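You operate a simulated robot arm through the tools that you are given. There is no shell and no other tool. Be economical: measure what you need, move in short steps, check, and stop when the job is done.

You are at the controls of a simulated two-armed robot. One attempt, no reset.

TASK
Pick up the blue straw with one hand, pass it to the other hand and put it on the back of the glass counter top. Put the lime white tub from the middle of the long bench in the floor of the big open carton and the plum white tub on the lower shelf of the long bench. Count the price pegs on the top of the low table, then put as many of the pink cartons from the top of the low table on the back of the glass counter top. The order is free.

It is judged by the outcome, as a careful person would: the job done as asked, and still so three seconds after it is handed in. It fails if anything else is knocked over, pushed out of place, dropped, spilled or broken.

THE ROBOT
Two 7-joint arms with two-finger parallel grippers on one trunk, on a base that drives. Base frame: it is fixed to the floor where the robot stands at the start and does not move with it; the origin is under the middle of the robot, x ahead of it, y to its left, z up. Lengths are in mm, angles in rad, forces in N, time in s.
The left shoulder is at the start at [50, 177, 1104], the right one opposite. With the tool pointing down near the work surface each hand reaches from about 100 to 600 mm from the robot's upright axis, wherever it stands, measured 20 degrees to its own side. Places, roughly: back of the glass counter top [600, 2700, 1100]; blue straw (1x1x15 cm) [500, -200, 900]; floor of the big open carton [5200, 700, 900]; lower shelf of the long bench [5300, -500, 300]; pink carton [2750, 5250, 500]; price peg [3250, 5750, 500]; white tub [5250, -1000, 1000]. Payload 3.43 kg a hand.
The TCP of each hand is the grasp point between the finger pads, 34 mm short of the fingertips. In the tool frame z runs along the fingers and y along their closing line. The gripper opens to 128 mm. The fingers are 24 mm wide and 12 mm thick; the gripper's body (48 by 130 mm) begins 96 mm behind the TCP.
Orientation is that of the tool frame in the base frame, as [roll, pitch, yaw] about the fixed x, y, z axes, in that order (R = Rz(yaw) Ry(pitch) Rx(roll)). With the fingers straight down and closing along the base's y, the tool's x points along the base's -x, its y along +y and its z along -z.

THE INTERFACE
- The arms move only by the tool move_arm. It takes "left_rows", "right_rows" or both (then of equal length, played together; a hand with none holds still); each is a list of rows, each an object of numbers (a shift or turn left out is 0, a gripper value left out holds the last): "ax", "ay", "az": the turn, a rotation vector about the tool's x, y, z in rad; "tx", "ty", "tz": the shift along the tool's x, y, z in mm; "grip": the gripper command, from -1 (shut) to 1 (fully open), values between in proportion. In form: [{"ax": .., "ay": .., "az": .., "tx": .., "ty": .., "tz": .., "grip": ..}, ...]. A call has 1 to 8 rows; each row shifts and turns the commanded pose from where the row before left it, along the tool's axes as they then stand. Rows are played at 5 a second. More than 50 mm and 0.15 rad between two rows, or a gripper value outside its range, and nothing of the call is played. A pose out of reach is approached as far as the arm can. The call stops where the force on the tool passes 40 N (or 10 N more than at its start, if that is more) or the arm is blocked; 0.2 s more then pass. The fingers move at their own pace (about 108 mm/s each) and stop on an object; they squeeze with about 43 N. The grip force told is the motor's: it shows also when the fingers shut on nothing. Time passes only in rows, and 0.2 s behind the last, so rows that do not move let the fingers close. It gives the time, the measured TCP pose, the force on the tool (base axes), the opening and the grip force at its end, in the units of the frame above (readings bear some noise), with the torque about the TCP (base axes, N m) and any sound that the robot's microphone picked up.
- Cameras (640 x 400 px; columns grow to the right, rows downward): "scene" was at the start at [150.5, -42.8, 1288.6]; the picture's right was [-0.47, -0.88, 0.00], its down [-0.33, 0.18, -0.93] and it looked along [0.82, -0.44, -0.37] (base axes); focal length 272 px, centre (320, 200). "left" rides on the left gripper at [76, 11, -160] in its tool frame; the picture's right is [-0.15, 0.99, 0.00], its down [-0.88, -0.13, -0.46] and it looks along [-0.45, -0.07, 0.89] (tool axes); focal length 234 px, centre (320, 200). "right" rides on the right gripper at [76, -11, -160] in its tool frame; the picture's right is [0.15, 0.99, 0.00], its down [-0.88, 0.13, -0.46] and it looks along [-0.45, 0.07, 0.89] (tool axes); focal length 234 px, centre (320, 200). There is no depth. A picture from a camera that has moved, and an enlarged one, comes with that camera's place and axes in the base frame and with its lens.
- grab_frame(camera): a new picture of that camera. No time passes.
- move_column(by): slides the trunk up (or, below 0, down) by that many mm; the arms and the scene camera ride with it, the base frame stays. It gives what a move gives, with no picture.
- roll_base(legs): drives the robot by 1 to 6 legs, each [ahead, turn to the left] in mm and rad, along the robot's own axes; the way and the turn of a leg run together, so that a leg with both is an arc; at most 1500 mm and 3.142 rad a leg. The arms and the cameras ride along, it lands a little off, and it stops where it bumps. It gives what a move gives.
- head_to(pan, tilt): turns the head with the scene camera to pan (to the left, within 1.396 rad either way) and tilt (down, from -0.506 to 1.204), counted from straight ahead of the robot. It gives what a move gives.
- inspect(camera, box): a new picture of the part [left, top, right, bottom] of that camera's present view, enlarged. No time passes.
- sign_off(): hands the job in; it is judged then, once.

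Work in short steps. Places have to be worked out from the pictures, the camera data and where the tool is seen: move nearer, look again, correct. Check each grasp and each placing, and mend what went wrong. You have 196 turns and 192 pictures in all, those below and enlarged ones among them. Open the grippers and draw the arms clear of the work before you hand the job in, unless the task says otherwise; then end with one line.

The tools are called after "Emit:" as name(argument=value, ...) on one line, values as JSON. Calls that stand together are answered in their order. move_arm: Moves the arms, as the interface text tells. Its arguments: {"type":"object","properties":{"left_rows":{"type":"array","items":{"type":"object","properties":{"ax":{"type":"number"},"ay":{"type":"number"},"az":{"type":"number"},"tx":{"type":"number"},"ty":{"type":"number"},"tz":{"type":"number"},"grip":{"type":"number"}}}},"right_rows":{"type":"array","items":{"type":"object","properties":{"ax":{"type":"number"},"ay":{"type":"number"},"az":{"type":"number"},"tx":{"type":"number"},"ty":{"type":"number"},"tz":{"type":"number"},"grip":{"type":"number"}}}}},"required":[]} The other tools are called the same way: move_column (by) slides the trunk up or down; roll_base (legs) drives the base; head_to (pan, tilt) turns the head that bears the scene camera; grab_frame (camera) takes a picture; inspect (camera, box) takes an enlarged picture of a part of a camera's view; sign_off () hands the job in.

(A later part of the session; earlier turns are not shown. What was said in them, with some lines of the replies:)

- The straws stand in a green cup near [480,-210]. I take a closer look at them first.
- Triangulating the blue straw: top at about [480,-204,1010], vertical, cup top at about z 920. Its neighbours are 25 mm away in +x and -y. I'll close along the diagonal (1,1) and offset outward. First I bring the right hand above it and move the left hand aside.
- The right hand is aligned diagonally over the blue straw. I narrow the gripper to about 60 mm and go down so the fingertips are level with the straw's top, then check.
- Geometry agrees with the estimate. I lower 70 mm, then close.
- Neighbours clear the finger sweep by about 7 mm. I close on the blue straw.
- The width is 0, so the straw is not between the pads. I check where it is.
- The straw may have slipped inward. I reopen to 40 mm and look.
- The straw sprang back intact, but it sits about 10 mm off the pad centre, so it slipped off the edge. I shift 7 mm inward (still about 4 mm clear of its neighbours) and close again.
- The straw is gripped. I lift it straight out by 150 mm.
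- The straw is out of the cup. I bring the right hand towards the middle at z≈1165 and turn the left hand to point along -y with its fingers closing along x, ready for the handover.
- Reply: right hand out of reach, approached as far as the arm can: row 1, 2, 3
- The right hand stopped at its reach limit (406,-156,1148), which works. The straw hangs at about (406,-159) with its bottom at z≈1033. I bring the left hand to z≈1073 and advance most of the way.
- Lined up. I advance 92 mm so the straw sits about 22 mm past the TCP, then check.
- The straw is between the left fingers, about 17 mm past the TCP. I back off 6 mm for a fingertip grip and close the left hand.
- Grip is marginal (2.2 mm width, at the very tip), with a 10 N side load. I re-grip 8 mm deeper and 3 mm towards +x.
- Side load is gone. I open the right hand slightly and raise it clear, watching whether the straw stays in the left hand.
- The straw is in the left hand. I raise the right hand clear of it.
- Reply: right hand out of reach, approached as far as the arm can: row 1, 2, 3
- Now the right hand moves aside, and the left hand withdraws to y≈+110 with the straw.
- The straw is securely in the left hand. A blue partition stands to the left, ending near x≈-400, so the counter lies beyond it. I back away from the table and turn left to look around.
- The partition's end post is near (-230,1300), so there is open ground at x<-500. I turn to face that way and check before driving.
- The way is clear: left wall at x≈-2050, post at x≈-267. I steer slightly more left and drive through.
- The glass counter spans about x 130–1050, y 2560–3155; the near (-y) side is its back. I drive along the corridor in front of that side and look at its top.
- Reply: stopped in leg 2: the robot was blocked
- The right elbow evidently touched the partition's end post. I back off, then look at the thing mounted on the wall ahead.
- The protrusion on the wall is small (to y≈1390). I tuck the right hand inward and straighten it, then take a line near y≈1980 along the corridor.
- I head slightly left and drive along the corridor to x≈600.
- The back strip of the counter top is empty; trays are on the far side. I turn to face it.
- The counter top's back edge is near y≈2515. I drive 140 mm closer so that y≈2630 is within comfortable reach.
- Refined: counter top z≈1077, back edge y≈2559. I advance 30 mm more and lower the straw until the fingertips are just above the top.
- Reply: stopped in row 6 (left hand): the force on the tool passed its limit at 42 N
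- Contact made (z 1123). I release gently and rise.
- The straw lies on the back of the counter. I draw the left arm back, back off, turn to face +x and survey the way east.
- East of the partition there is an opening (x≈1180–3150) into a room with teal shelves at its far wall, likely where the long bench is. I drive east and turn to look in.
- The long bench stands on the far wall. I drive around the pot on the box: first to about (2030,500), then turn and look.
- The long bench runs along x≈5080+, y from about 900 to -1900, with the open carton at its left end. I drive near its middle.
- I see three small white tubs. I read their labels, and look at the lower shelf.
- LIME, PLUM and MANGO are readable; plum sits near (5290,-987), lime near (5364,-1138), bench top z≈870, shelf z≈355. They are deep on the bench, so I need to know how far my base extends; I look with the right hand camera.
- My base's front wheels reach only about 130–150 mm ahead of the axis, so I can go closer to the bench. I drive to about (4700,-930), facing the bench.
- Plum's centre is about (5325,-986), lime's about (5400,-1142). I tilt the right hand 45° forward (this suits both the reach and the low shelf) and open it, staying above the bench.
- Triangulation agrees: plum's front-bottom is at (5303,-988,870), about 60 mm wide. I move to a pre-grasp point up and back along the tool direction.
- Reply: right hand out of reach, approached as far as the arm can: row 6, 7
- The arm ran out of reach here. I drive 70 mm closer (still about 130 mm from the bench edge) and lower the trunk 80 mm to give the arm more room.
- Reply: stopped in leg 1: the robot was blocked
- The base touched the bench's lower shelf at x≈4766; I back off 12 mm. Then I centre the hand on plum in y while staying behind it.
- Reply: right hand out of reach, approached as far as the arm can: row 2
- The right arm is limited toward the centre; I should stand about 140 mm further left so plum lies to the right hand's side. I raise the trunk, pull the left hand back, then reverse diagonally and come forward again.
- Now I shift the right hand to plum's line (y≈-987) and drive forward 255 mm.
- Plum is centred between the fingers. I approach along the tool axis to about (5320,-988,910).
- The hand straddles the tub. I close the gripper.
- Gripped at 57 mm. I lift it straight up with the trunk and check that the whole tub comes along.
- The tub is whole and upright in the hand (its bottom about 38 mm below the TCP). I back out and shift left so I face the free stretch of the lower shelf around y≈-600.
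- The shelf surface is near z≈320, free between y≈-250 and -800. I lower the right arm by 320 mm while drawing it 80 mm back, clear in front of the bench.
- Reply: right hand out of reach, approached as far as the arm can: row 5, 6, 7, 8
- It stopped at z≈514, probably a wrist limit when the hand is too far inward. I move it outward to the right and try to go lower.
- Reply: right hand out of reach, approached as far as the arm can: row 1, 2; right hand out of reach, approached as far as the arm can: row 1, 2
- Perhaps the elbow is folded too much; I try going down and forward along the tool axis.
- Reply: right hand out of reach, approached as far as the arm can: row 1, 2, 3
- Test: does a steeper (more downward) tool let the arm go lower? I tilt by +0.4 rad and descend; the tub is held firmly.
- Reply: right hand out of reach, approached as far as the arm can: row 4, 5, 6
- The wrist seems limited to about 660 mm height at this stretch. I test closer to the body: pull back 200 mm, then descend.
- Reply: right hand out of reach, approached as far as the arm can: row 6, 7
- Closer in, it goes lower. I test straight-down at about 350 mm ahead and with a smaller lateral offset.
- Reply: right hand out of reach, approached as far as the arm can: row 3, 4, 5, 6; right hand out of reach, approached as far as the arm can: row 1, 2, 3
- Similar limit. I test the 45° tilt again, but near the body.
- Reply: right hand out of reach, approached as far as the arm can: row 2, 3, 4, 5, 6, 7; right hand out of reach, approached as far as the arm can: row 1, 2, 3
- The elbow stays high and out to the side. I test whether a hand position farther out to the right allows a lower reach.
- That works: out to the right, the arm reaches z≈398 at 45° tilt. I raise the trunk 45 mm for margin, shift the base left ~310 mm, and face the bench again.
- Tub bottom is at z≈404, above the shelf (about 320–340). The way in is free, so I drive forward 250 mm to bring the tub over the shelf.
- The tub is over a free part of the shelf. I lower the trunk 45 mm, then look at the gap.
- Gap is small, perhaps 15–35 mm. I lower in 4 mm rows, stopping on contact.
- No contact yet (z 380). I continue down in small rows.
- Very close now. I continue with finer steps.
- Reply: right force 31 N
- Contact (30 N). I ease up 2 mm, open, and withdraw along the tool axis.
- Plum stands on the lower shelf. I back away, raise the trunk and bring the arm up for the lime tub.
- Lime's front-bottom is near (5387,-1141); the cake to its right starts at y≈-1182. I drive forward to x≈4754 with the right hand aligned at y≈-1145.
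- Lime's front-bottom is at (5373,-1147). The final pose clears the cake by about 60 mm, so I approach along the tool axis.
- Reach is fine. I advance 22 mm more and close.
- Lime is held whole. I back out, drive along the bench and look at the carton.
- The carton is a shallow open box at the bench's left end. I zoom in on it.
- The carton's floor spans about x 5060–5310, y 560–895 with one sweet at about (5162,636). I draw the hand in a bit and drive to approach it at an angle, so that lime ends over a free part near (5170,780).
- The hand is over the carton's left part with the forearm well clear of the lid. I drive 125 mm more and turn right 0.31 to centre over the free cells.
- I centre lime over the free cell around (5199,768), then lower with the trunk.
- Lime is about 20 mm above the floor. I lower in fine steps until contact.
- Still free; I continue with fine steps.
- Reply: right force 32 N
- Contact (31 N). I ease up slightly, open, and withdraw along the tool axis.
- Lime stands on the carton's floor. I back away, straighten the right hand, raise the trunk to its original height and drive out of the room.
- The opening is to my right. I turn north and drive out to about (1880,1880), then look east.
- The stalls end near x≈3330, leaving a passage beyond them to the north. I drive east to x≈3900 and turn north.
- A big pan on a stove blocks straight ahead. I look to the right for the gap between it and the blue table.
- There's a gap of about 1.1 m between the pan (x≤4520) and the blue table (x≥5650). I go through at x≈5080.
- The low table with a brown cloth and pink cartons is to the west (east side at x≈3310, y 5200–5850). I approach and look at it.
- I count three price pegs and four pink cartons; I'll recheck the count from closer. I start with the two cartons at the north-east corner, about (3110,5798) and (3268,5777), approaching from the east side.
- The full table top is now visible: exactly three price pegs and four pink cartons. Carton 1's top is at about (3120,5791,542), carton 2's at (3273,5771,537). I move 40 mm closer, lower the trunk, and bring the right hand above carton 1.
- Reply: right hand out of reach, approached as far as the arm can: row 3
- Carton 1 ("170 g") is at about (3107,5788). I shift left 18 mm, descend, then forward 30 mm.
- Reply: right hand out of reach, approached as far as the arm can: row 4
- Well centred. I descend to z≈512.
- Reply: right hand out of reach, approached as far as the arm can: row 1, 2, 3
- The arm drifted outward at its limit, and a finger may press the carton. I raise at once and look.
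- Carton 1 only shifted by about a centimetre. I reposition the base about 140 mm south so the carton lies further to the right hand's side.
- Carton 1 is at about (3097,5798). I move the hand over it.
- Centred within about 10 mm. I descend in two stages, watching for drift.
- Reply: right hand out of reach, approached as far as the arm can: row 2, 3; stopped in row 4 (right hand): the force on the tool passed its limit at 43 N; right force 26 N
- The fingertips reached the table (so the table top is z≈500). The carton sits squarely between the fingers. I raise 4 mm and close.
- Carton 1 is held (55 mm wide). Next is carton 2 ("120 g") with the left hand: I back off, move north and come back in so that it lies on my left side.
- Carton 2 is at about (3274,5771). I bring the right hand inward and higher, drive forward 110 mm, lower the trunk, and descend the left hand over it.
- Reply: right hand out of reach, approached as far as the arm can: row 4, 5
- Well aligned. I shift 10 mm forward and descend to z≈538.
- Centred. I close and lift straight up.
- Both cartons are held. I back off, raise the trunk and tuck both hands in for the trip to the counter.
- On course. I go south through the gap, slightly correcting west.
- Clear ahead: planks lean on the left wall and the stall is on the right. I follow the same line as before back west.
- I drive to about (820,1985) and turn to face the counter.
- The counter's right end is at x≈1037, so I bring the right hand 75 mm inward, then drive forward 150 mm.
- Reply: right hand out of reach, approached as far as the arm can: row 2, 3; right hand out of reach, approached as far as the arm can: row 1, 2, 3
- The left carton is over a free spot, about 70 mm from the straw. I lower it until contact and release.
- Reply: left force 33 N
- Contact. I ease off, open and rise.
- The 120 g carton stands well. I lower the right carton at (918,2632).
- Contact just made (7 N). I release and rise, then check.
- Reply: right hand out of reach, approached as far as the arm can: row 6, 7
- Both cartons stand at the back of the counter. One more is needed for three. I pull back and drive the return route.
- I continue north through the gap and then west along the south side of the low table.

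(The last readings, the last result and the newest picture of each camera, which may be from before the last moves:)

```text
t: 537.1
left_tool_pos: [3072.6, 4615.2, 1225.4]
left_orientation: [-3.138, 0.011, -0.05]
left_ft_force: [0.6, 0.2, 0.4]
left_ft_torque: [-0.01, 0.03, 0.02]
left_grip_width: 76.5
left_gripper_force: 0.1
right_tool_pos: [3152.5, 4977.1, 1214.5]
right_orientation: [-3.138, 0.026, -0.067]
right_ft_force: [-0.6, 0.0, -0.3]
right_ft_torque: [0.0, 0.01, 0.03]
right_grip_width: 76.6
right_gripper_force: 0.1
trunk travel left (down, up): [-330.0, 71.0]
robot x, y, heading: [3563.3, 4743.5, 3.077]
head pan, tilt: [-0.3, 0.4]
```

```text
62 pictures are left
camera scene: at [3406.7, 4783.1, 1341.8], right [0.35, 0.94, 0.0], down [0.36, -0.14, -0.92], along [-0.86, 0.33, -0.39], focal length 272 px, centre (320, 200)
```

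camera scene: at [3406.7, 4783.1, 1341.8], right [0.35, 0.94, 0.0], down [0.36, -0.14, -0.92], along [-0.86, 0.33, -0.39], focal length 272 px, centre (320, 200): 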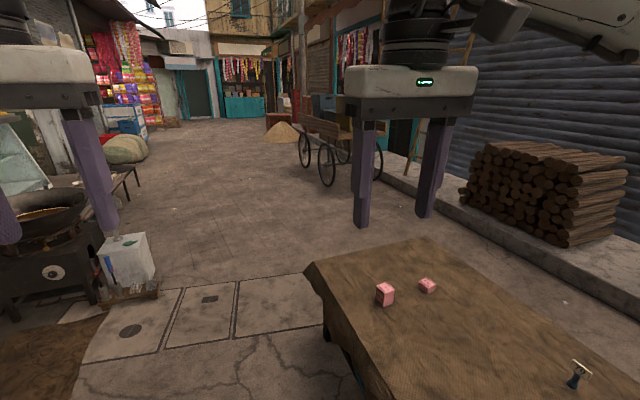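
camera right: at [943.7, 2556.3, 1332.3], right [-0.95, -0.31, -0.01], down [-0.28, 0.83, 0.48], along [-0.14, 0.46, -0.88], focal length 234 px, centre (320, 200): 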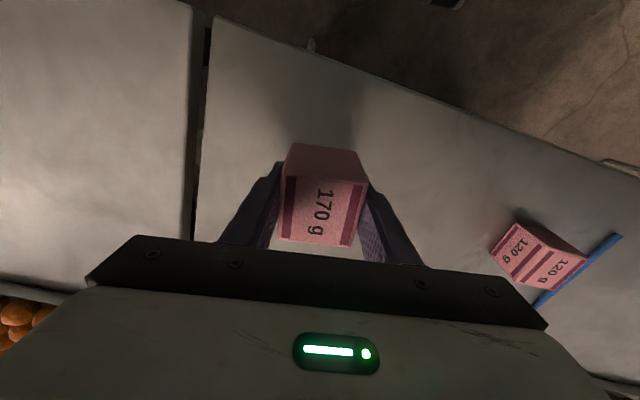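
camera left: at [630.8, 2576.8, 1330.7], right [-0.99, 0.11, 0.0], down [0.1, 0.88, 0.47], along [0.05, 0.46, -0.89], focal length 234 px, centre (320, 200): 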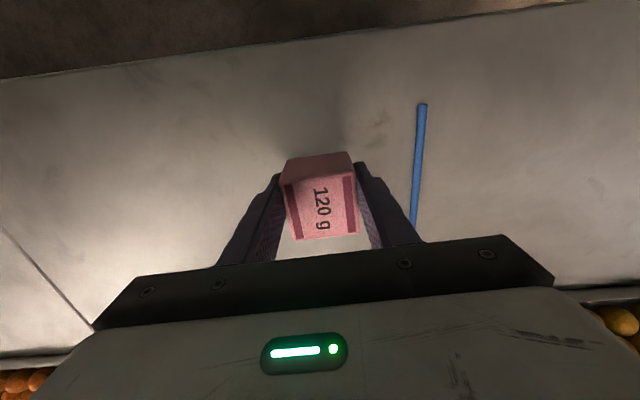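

Carton 3 is at about (2680,5358). I drive to x≈3010 on the south side and turn to face the table, so that the carton is on my left-hand side.

Emit:
roll_base(legs=[[0, 0.07], [555, 0], [0, -1.577]])

Emit:
move_column(by=-330)

Emit:
head_to(pan=0.4, tilt=0.6)

Emit:
grab_frame(camera="scene")

```text
t: 544.7
left_tool_pos: [2841.5, 5220.8, 1225.5]
left_orientation: [-3.137, 0.01, -1.56]
left_ft_force: [-0.2, -1.2, 0.7]
left_ft_torque: [-0.02, -0.02, 0.03]
left_grip_width: 76.5
left_gripper_force: 0.1
right_tool_pos: [3208.7, 5164.9, 1213.5]
right_orientation: [-3.134, 0.025, -1.573]
right_ft_force: [-0.2, 0.6, -0.6]
right_ft_torque: [-0.03, 0.0, 0.01]
right_grip_width: 76.8
right_gripper_force: 0.1
trunk travel left (down, up): [-330.0, 71.0]
robot x, y, heading: [3001.0, 4736.8, 1.573]
head pan, tilt: [-0.3, 0.4]
```

```text
t: 547.9
left_tool_pos: [2842.8, 5219.5, 895.2]
left_orientation: [-3.138, 0.01, -1.559]
left_ft_force: [-0.2, 0.7, 0.2]
left_ft_torque: [0.01, -0.04, 0.0]
left_grip_width: 76.8
left_gripper_force: 0.1
right_tool_pos: [3208.0, 5164.8, 883.7]
right_orientation: [-3.138, 0.026, -1.573]
right_ft_force: [-0.1, 0.6, -0.3]
right_ft_torque: [0.01, -0.02, 0.0]
right_grip_width: 76.8
right_gripper_force: 0.1
trunk travel left (down, up): [0.0, 401.0]
robot x, y, heading: [3005.0, 4739.0, 1.58]
head pan, tilt: [-0.3, 0.4]
```

```text
t: 549.0
left_tool_pos: [2841.3, 5220.7, 894.8]
left_orientation: [-3.137, 0.011, -1.561]
left_ft_force: [0.3, 0.1, -0.3]
left_ft_torque: [-0.01, -0.02, -0.03]
left_grip_width: 76.9
left_gripper_force: 0.1
right_tool_pos: [3207.7, 5164.5, 884.9]
right_orientation: [-3.135, 0.025, -1.574]
right_ft_force: [-0.2, 0.4, -0.4]
right_ft_torque: [-0.02, 0.04, 0.0]
right_grip_width: 76.7
right_gripper_force: 0.1
trunk travel left (down, up): [0.0, 401.0]
robot x, y, heading: [3003.1, 4741.2, 1.571]
head pan, tilt: [0.4, 0.6]
```

```text
61 pictures are left
camera scene: at [2967.6, 4891.2, 993.6], right [0.92, 0.39, 0.0], down [0.22, -0.52, -0.83], along [-0.32, 0.76, -0.56], focal length 272 px, centre (320, 200)
```

scene: 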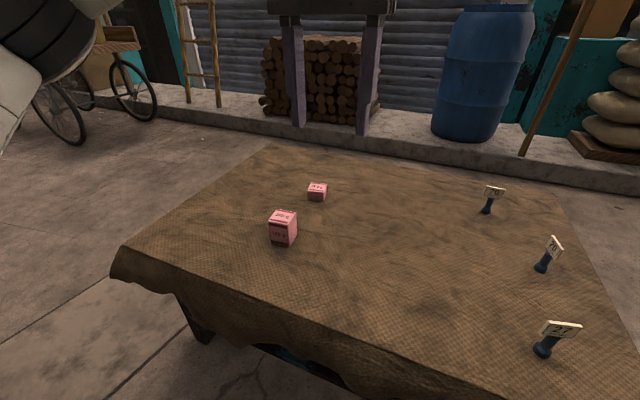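

Carton 3's centre is about (2668,5358), the table's south edge about y=5160. I drive forward 100 mm and move the left hand over it.

Emit:
roll_base(legs=[[100, 0]])

Emit:
move_arm(left_rows=[{"ty": 44, "tx": -10, "grip": 0.45}, {"ty": 44, "tx": -10}, {"ty": 44, "tx": -10}, {"ty": 42, "tx": -8}, {"tz": 45}, {"tz": 45}, {"tz": 45}, {"tz": 45}])

Emit:
grab_frame(camera="left")

```text
t: 550.1
left_tool_pos: [2841.2, 5319.9, 895.5]
left_orientation: [-3.139, 0.01, -1.561]
left_ft_force: [-1.2, -1.2, 0.0]
left_ft_torque: [0.04, -0.01, -0.01]
left_grip_width: 77.0
left_gripper_force: 0.0
right_tool_pos: [3208.6, 5263.8, 884.5]
right_orientation: [-3.136, 0.028, -1.573]
right_ft_force: [-0.2, 0.1, -0.3]
right_ft_torque: [0.0, -0.02, 0.01]
right_grip_width: 76.8
right_gripper_force: 0.0
trunk travel left (down, up): [0.0, 401.0]
robot x, y, heading: [3004.6, 4837.0, 1.574]
head pan, tilt: [0.4, 0.6]
```

```text
t: 551.9
left_tool_pos: [2668.8, 5359.4, 714.4]
left_orientation: [-3.137, 0.012, -1.559]
left_ft_force: [0.4, -0.7, 1.1]
left_ft_torque: [0.02, 0.01, -0.01]
left_grip_width: 92.6
left_gripper_force: 0.1
right_tool_pos: [3208.7, 5264.5, 884.6]
right_orientation: [-3.135, 0.025, -1.571]
right_ft_force: [-0.4, -0.2, 0.3]
right_ft_torque: [0.0, -0.01, 0.01]
right_grip_width: 76.7
right_gripper_force: 0.0
trunk travel left (down, up): [0.0, 401.0]
robot x, y, heading: [3001.8, 4839.3, 1.573]
head pan, tilt: [0.4, 0.6]
```

```text
60 pictures are left
camera left: at [2657.1, 5283.5, 874.1], right [-0.99, 0.13, 0.0], down [0.12, 0.88, 0.47], along [0.06, 0.46, -0.88], focal length 234 px, centre (320, 200)
```

left: 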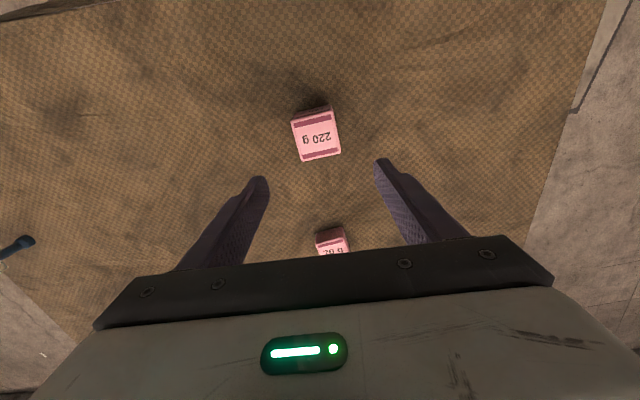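

Carton 3 ("220 g") is centred within 6 mm. I descend to z≈540.

Emit:
move_arm(left_rows=[{"tx": 5, "tz": 40}, {"tz": 45}, {"tz": 45}, {"tz": 36}, {"tz": 6}, {}])

Emit:
grab_frame(camera="left")

```text
t: 553.3
left_tool_pos: [2668.2, 5355.9, 544.7]
left_orientation: [-3.138, 0.011, -1.561]
left_ft_force: [-0.6, -0.1, -0.3]
left_ft_torque: [-0.02, -0.02, 0.02]
left_grip_width: 92.8
left_gripper_force: 0.0
right_tool_pos: [3208.6, 5263.2, 884.0]
right_orientation: [-3.136, 0.026, -1.572]
right_ft_force: [0.1, -0.2, 0.5]
right_ft_torque: [0.01, 0.01, 0.02]
right_grip_width: 76.8
right_gripper_force: 0.1
trunk travel left (down, up): [0.0, 401.0]
robot x, y, heading: [3003.1, 4838.9, 1.576]
head pan, tilt: [0.4, 0.6]
```

```text
59 pictures are left
camera left: at [2657.2, 5279.5, 703.2], right [-0.99, 0.14, 0.0], down [0.12, 0.88, 0.47], along [0.07, 0.46, -0.88], focal length 234 px, centre (320, 200)
```

left: 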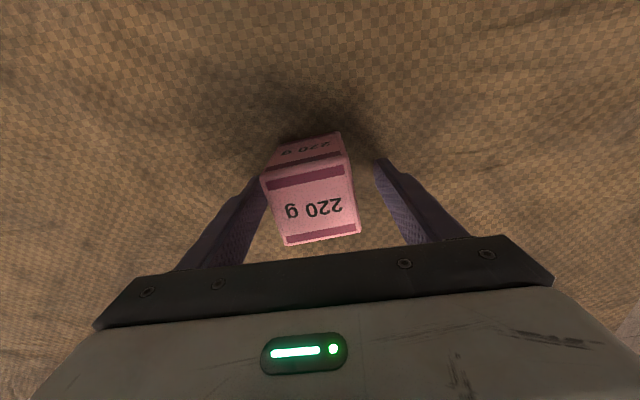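

The carton is between the fingers. I close and lift.

Emit:
move_arm(left_rows=[{"grip": 0.0}, {"grip": -1}, {}, {}, {"tz": -30}, {"tz": -40}, {"tz": -40}, {"tz": -40}])

Emit:
grab_frame(camera="left")

```text
t: 555.1
left_tool_pos: [2668.3, 5352.2, 694.2]
left_orientation: [-3.139, 0.01, -1.56]
left_ft_force: [-0.7, 0.7, -2.4]
left_ft_torque: [-0.01, -0.04, 0.01]
left_grip_width: 54.7
left_gripper_force: 43.0
right_tool_pos: [3209.2, 5263.3, 884.2]
right_orientation: [-3.137, 0.025, -1.572]
right_ft_force: [-0.9, 0.6, 0.3]
right_ft_torque: [-0.02, -0.01, 0.02]
right_grip_width: 76.8
right_gripper_force: 0.1
trunk travel left (down, up): [0.0, 401.0]
robot x, y, heading: [3005.7, 4834.5, 1.575]
head pan, tilt: [0.4, 0.6]
```

```text
58 pictures are left
camera left: at [2657.3, 5277.6, 853.7], right [-0.99, 0.14, 0.0], down [0.12, 0.88, 0.46], along [0.06, 0.46, -0.89], focal length 234 px, centre (320, 200)
```

left: 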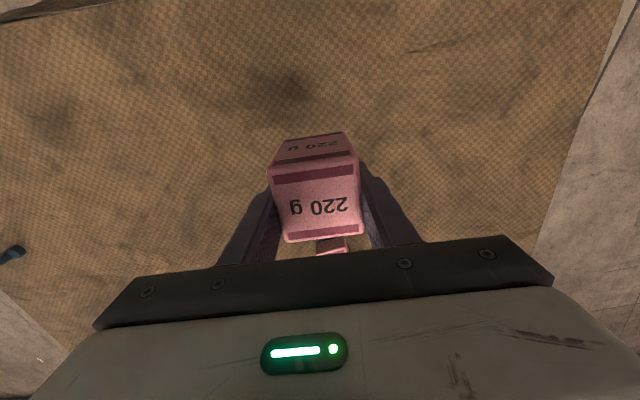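

Carton 3 is held. I back off, raise the trunk, tuck the hand in and drive back.

Emit:
roll_base(legs=[[-150, 0]])

Emit:
move_column(by=330)

Emit:
move_arm(left_rows=[{"tz": -30, "ty": -30}, {"tz": -30, "ty": -30}, {"tz": -30, "ty": -30}, {"tz": -30, "ty": -30}, {"tz": -30, "ty": -30}, {}])

Emit:
roll_base(legs=[[0, -1.62], [1050, 0], [1005, 0], [0, -1.556]])

```text
t: 556.5
left_tool_pos: [2668.3, 5203.7, 693.3]
left_orientation: [-3.138, 0.012, -1.558]
left_ft_force: [0.5, 0.3, -1.8]
left_ft_torque: [0.0, 0.02, -0.01]
left_grip_width: 54.4
left_gripper_force: 42.6
right_tool_pos: [3208.5, 5116.0, 884.7]
right_orientation: [-3.136, 0.027, -1.573]
right_ft_force: [-0.6, -0.2, -0.4]
right_ft_torque: [-0.02, 0.03, -0.01]
right_grip_width: 76.9
right_gripper_force: 0.0
trunk travel left (down, up): [0.0, 401.0]
robot x, y, heading: [3005.7, 4686.6, 1.574]
head pan, tilt: [0.4, 0.6]
```

```text
t: 559.8
left_tool_pos: [2668.2, 5204.9, 1023.6]
left_orientation: [-3.139, 0.009, -1.56]
left_ft_force: [0.8, 0.2, -1.9]
left_ft_torque: [0.04, 0.01, 0.02]
left_grip_width: 54.6
left_gripper_force: 43.0
right_tool_pos: [3208.1, 5115.2, 1214.0]
right_orientation: [-3.136, 0.027, -1.572]
right_ft_force: [0.2, 0.2, 0.7]
right_ft_torque: [-0.01, -0.03, 0.02]
right_grip_width: 76.9
right_gripper_force: 0.1
trunk travel left (down, up): [-330.0, 71.0]
robot x, y, heading: [3001.6, 4689.7, 1.574]
head pan, tilt: [0.4, 0.6]
```

```text
t: 561.2
left_tool_pos: [2815.7, 5205.9, 1172.3]
left_orientation: [-3.137, 0.009, -1.558]
left_ft_force: [-0.7, 0.2, -2.3]
left_ft_torque: [0.02, -0.01, -0.01]
left_grip_width: 54.4
left_gripper_force: 43.1
right_tool_pos: [3207.8, 5115.6, 1213.4]
right_orientation: [-3.136, 0.027, -1.572]
right_ft_force: [0.2, -0.1, 0.1]
right_ft_torque: [0.04, -0.02, -0.01]
right_grip_width: 76.8
right_gripper_force: 0.0
trunk travel left (down, up): [-330.0, 71.0]
robot x, y, heading: [3000.8, 4688.4, 1.577]
head pan, tilt: [0.4, 0.6]
```

```text
t: 579.2
left_tool_pos: [5242.4, 4080.8, 1173.9]
left_orientation: [-3.138, 0.012, 1.551]
left_ft_force: [-0.7, -0.4, -1.1]
left_ft_torque: [0.0, -0.03, -0.03]
left_grip_width: 54.4
left_gripper_force: 42.8
right_tool_pos: [4854.0, 4184.3, 1214.3]
right_orientation: [-3.137, 0.024, 1.536]
right_ft_force: [-0.5, -1.2, -0.2]
right_ft_torque: [-0.01, -0.05, 0.01]
right_grip_width: 76.7
right_gripper_force: 0.0
trunk travel left (down, up): [-330.0, 71.0]
robot x, y, heading: [5070.5, 4602.3, -1.595]
head pan, tilt: [0.4, 0.6]
```

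Emit:
roll_base(legs=[[1015, 0], [1015, 0], [0, -1.067], [980, 0], [0, -0.322], [860, 0]])

```text
t: 601.8
left_tool_pos: [2799.0, 1711.4, 1173.8]
left_orientation: [-3.139, 0.011, 0.168]
left_ft_force: [-0.1, 0.2, -2.0]
left_ft_torque: [0.04, 0.02, -0.02]
left_grip_width: 54.6
left_gripper_force: 42.8
right_tool_pos: [2827.8, 2111.6, 1214.3]
right_orientation: [-3.136, 0.025, 0.153]
right_ft_force: [-1.0, 0.1, -0.2]
right_ft_torque: [0.03, -0.03, 0.0]
right_grip_width: 76.8
right_gripper_force: 0.0
trunk travel left (down, up): [-330.0, 71.0]
robot x, y, heading: [3283.7, 1974.6, -2.984]
head pan, tilt: [0.4, 0.6]
```

Emit:
roll_base(legs=[[0, -0.073], [1354, 0], [0, -0.2], [977, 0], [0, -1.45]])

Emit:
head_to(pan=0.1, tilt=0.5)

Emit:
grab_frame(camera="scene")

```text
t: 618.1
left_tool_pos: [761.3, 2472.5, 1173.5]
left_orientation: [-3.138, 0.012, -1.558]
left_ft_force: [0.3, -0.1, -1.8]
left_ft_torque: [0.0, -0.01, -0.03]
left_grip_width: 54.7
left_gripper_force: 43.3
right_tool_pos: [1154.1, 2384.3, 1214.5]
right_orientation: [-3.136, 0.025, -1.569]
right_ft_force: [-0.5, 0.1, 0.7]
right_ft_torque: [0.01, 0.07, 0.02]
right_grip_width: 77.0
right_gripper_force: 0.0
trunk travel left (down, up): [-330.0, 71.0]
robot x, y, heading: [951.8, 1957.3, 1.575]
head pan, tilt: [0.4, 0.6]
```

```text
t: 618.9
left_tool_pos: [762.3, 2473.5, 1172.8]
left_orientation: [-3.139, 0.008, -1.558]
left_ft_force: [0.3, 0.6, -2.4]
left_ft_torque: [0.02, -0.03, -0.01]
left_grip_width: 54.6
left_gripper_force: 43.0
right_tool_pos: [1153.2, 2383.9, 1213.1]
right_orientation: [-3.135, 0.026, -1.57]
right_ft_force: [0.4, -0.2, 0.2]
right_ft_torque: [0.01, 0.02, 0.03]
right_grip_width: 76.9
right_gripper_force: 0.1
trunk travel left (down, up): [-330.0, 71.0]
robot x, y, heading: [951.8, 1954.2, 1.574]
head pan, tilt: [0.099, 0.499]
```

```text
57 pictures are left
camera scene: at [938.6, 2118.9, 1332.7], right [0.99, 0.11, 0.0], down [0.05, -0.48, -0.88], along [-0.09, 0.87, -0.48], focal length 272 px, centre (320, 200)
```

scene: 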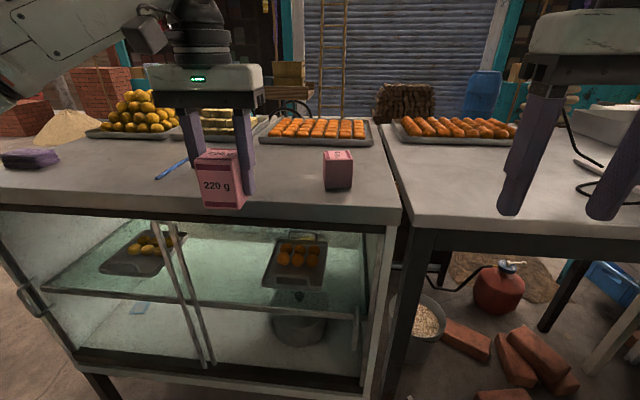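

I drive forward 165 mm and shift the hand a little right to x≈777, midway between the two placed cartons.

Emit:
move_arm(left_rows=[{"ty": -15}, {}])

Emit:
roll_base(legs=[[165, 0]])

Emit:
grab_frame(camera="left")

Emit:
grab_frame(camera="scene")

```text
t: 619.5
left_tool_pos: [776.3, 2473.7, 1173.1]
left_orientation: [-3.139, 0.009, -1.557]
left_ft_force: [1.2, 0.6, -2.1]
left_ft_torque: [-0.03, -0.01, -0.03]
left_grip_width: 54.5
left_gripper_force: 43.4
right_tool_pos: [1153.3, 2383.3, 1213.6]
right_orientation: [-3.136, 0.025, -1.569]
right_ft_force: [-0.7, 0.9, -0.2]
right_ft_torque: [-0.03, 0.02, 0.01]
right_grip_width: 77.1
right_gripper_force: 0.0
trunk travel left (down, up): [-330.0, 71.0]
robot x, y, heading: [949.8, 1962.1, 1.578]
head pan, tilt: [0.099, 0.499]
```

```text
t: 621.0
left_tool_pos: [774.3, 2639.5, 1173.7]
left_orientation: [-3.137, 0.01, -1.557]
left_ft_force: [-0.5, 1.2, -1.1]
left_ft_torque: [0.02, 0.0, 0.0]
left_grip_width: 54.7
left_gripper_force: 42.7
right_tool_pos: [1151.7, 2549.1, 1214.7]
right_orientation: [-3.135, 0.023, -1.569]
right_ft_force: [-0.3, 0.8, -0.3]
right_ft_torque: [-0.03, 0.01, -0.02]
right_grip_width: 77.0
right_gripper_force: 0.0
trunk travel left (down, up): [-330.0, 71.0]
robot x, y, heading: [950.2, 2120.0, 1.576]
head pan, tilt: [0.099, 0.499]
```

```text
56 pictures are left
camera left: at [763.6, 2562.8, 1332.8], right [-0.99, 0.13, 0.0], down [0.11, 0.88, 0.46], along [0.06, 0.46, -0.89], focal length 234 px, centre (320, 200)
```

left: 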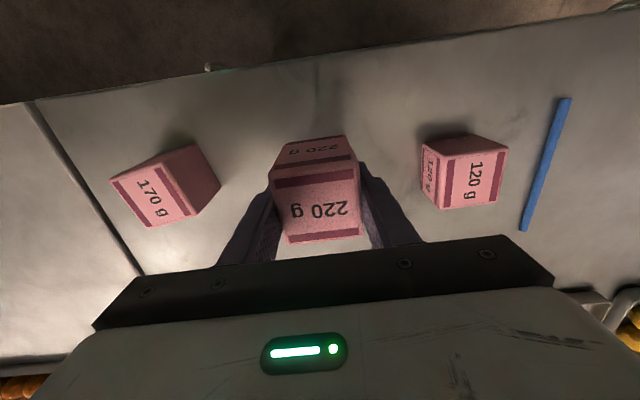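

```text
55 pictures are left
camera scene: at [937.4, 2283.7, 1332.6], right [0.99, 0.11, 0.0], down [0.05, -0.48, -0.88], along [-0.09, 0.87, -0.48], focal length 272 px, centre (320, 200)
```

scene: 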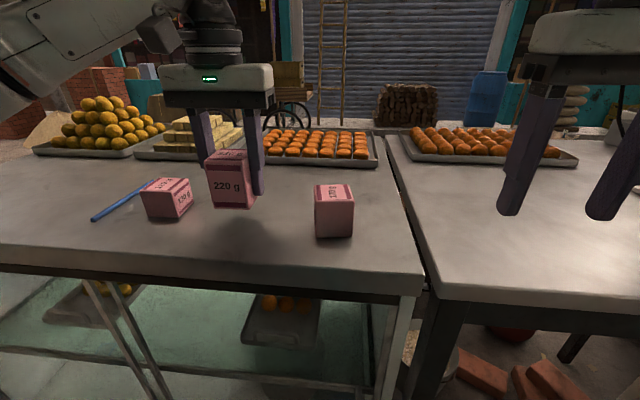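

All is in place around it. Contact is expected near TCP z≈1134; I lower to that in steps.

Emit:
move_arm(left_rows=[{"tz": 16}, {"tz": 14}, {"tz": 3}, {"tz": 2.5}, {"tz": 2}, {"tz": 2}, {}])

```text
t: 622.5
left_tool_pos: [775.5, 2638.1, 1135.5]
left_orientation: [-3.137, 0.01, -1.556]
left_ft_force: [-0.4, 0.3, -2.3]
left_ft_torque: [0.04, -0.02, 0.0]
left_grip_width: 54.6
left_gripper_force: 42.9
right_tool_pos: [1151.9, 2548.2, 1214.8]
right_orientation: [-3.136, 0.027, -1.569]
right_ft_force: [-0.4, 0.3, -0.4]
right_ft_torque: [-0.04, -0.04, -0.02]
right_grip_width: 76.6
right_gripper_force: 0.1
trunk travel left (down, up): [-330.0, 71.0]
robot x, y, heading: [949.9, 2119.0, 1.575]
head pan, tilt: [0.099, 0.499]
```

Emit:
move_arm(left_rows=[{"tz": 2}, {"tz": 2}, {"tz": 1.5}, {"tz": 1.5}, {}])

```text
t: 623.8
left_tool_pos: [774.8, 2636.8, 1132.3]
left_orientation: [-3.135, 0.02, -1.555]
left_ft_force: [-2.8, 7.6, 33.0]
left_ft_torque: [0.08, 0.92, -0.08]
left_grip_width: 54.7
left_gripper_force: 42.5
right_tool_pos: [1152.8, 2546.8, 1214.8]
right_orientation: [-3.136, 0.028, -1.569]
right_ft_force: [-0.5, 0.7, 0.1]
right_ft_torque: [0.04, 0.03, 0.0]
right_grip_width: 76.7
right_gripper_force: 0.0
trunk travel left (down, up): [-330.0, 71.0]
robot x, y, heading: [950.4, 2121.9, 1.579]
head pan, tilt: [0.099, 0.499]
```

Contact. I ease off, release, rise and retreat, then check.

Emit:
move_arm(left_rows=[{"tz": -2.5}, {"grip": 0.0}, {"grip": 0.2}, {}, {"tz": -30}, {"tz": -40}, {"tz": -40}, {"tx": 45}])

Emit:
roll_base(legs=[[-200, 0]])

Emit:
grab_frame(camera="scene")

```text
t: 625.5
left_tool_pos: [772.7, 2589.6, 1241.9]
left_orientation: [-3.136, 0.011, -1.556]
left_ft_force: [-0.1, 0.1, 0.0]
left_ft_torque: [0.03, 0.02, -0.02]
left_grip_width: 76.9
left_gripper_force: 0.0
right_tool_pos: [1151.0, 2547.2, 1214.8]
right_orientation: [-3.135, 0.026, -1.567]
right_ft_force: [-0.4, 0.1, 0.3]
right_ft_torque: [0.01, -0.03, 0.0]
right_grip_width: 76.8
right_gripper_force: 0.1
trunk travel left (down, up): [-330.0, 71.0]
robot x, y, heading: [945.4, 2119.8, 1.577]
head pan, tilt: [0.099, 0.499]
```

```text
t: 627.1
left_tool_pos: [775.3, 2390.7, 1240.9]
left_orientation: [-3.139, 0.009, -1.554]
left_ft_force: [-0.1, 0.2, 0.3]
left_ft_torque: [0.02, 0.02, -0.01]
left_grip_width: 76.8
left_gripper_force: 0.0
right_tool_pos: [1154.0, 2346.4, 1212.8]
right_orientation: [-3.137, 0.026, -1.568]
right_ft_force: [0.0, 0.1, 0.0]
right_ft_torque: [0.06, 0.01, -0.02]
right_grip_width: 76.6
right_gripper_force: 0.1
trunk travel left (down, up): [-330.0, 71.0]
robot x, y, heading: [950.4, 1922.8, 1.576]
head pan, tilt: [0.099, 0.499]
```

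```text
54 pictures are left
camera scene: at [938.9, 2081.9, 1332.8], right [0.99, 0.11, 0.0], down [0.05, -0.48, -0.88], along [-0.09, 0.87, -0.48], focal length 272 px, centre (320, 200)
```

scene: 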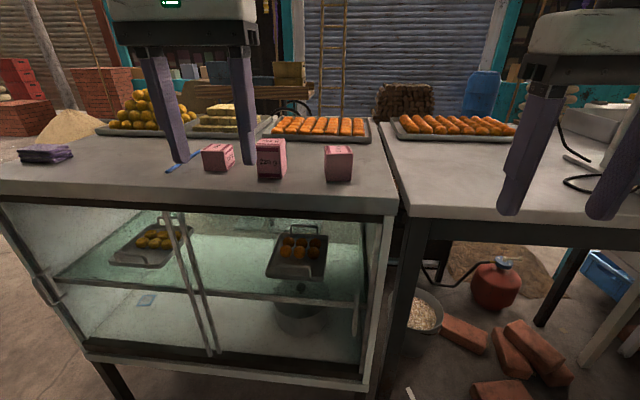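

Three pink cartons and the straw lie on the back of the counter top, both tubs are placed, and the arms are clear. I open the grippers fully and hand in.

Emit:
move_arm(left_rows=[{"grip": 1}, {}, {}], right_rows=[{"grip": 1}, {}, {}])

Emit:
sign_off()

```text
t: 628.0
left_tool_pos: [775.3, 2390.5, 1240.7]
left_orientation: [-3.139, 0.012, -1.555]
left_ft_force: [1.1, 0.6, -0.2]
left_ft_torque: [0.02, 0.0, 0.0]
left_grip_width: 128.1
left_gripper_force: 0.0
right_tool_pos: [1153.1, 2347.2, 1213.6]
right_orientation: [-3.135, 0.026, -1.568]
right_ft_force: [-0.7, -0.5, -0.4]
right_ft_torque: [0.03, 0.0, -0.02]
right_grip_width: 127.9
right_gripper_force: 0.0
trunk travel left (down, up): [-330.0, 71.0]
robot x, y, heading: [950.8, 1923.1, 1.582]
head pan, tilt: [0.099, 0.499]
```

```text
The job is handed in.
```

The job is done and handed in: the blue straw (passed from right hand to left) and three pink cartons (I counted three price pegs) are on the back of the glass counter top, the lime tub is on the floor of the big open carton, and the plum tub is on the lower shelf of the long bench; on the way I lightly bumped the partition post and the bench, and I saw nothing knocked over.
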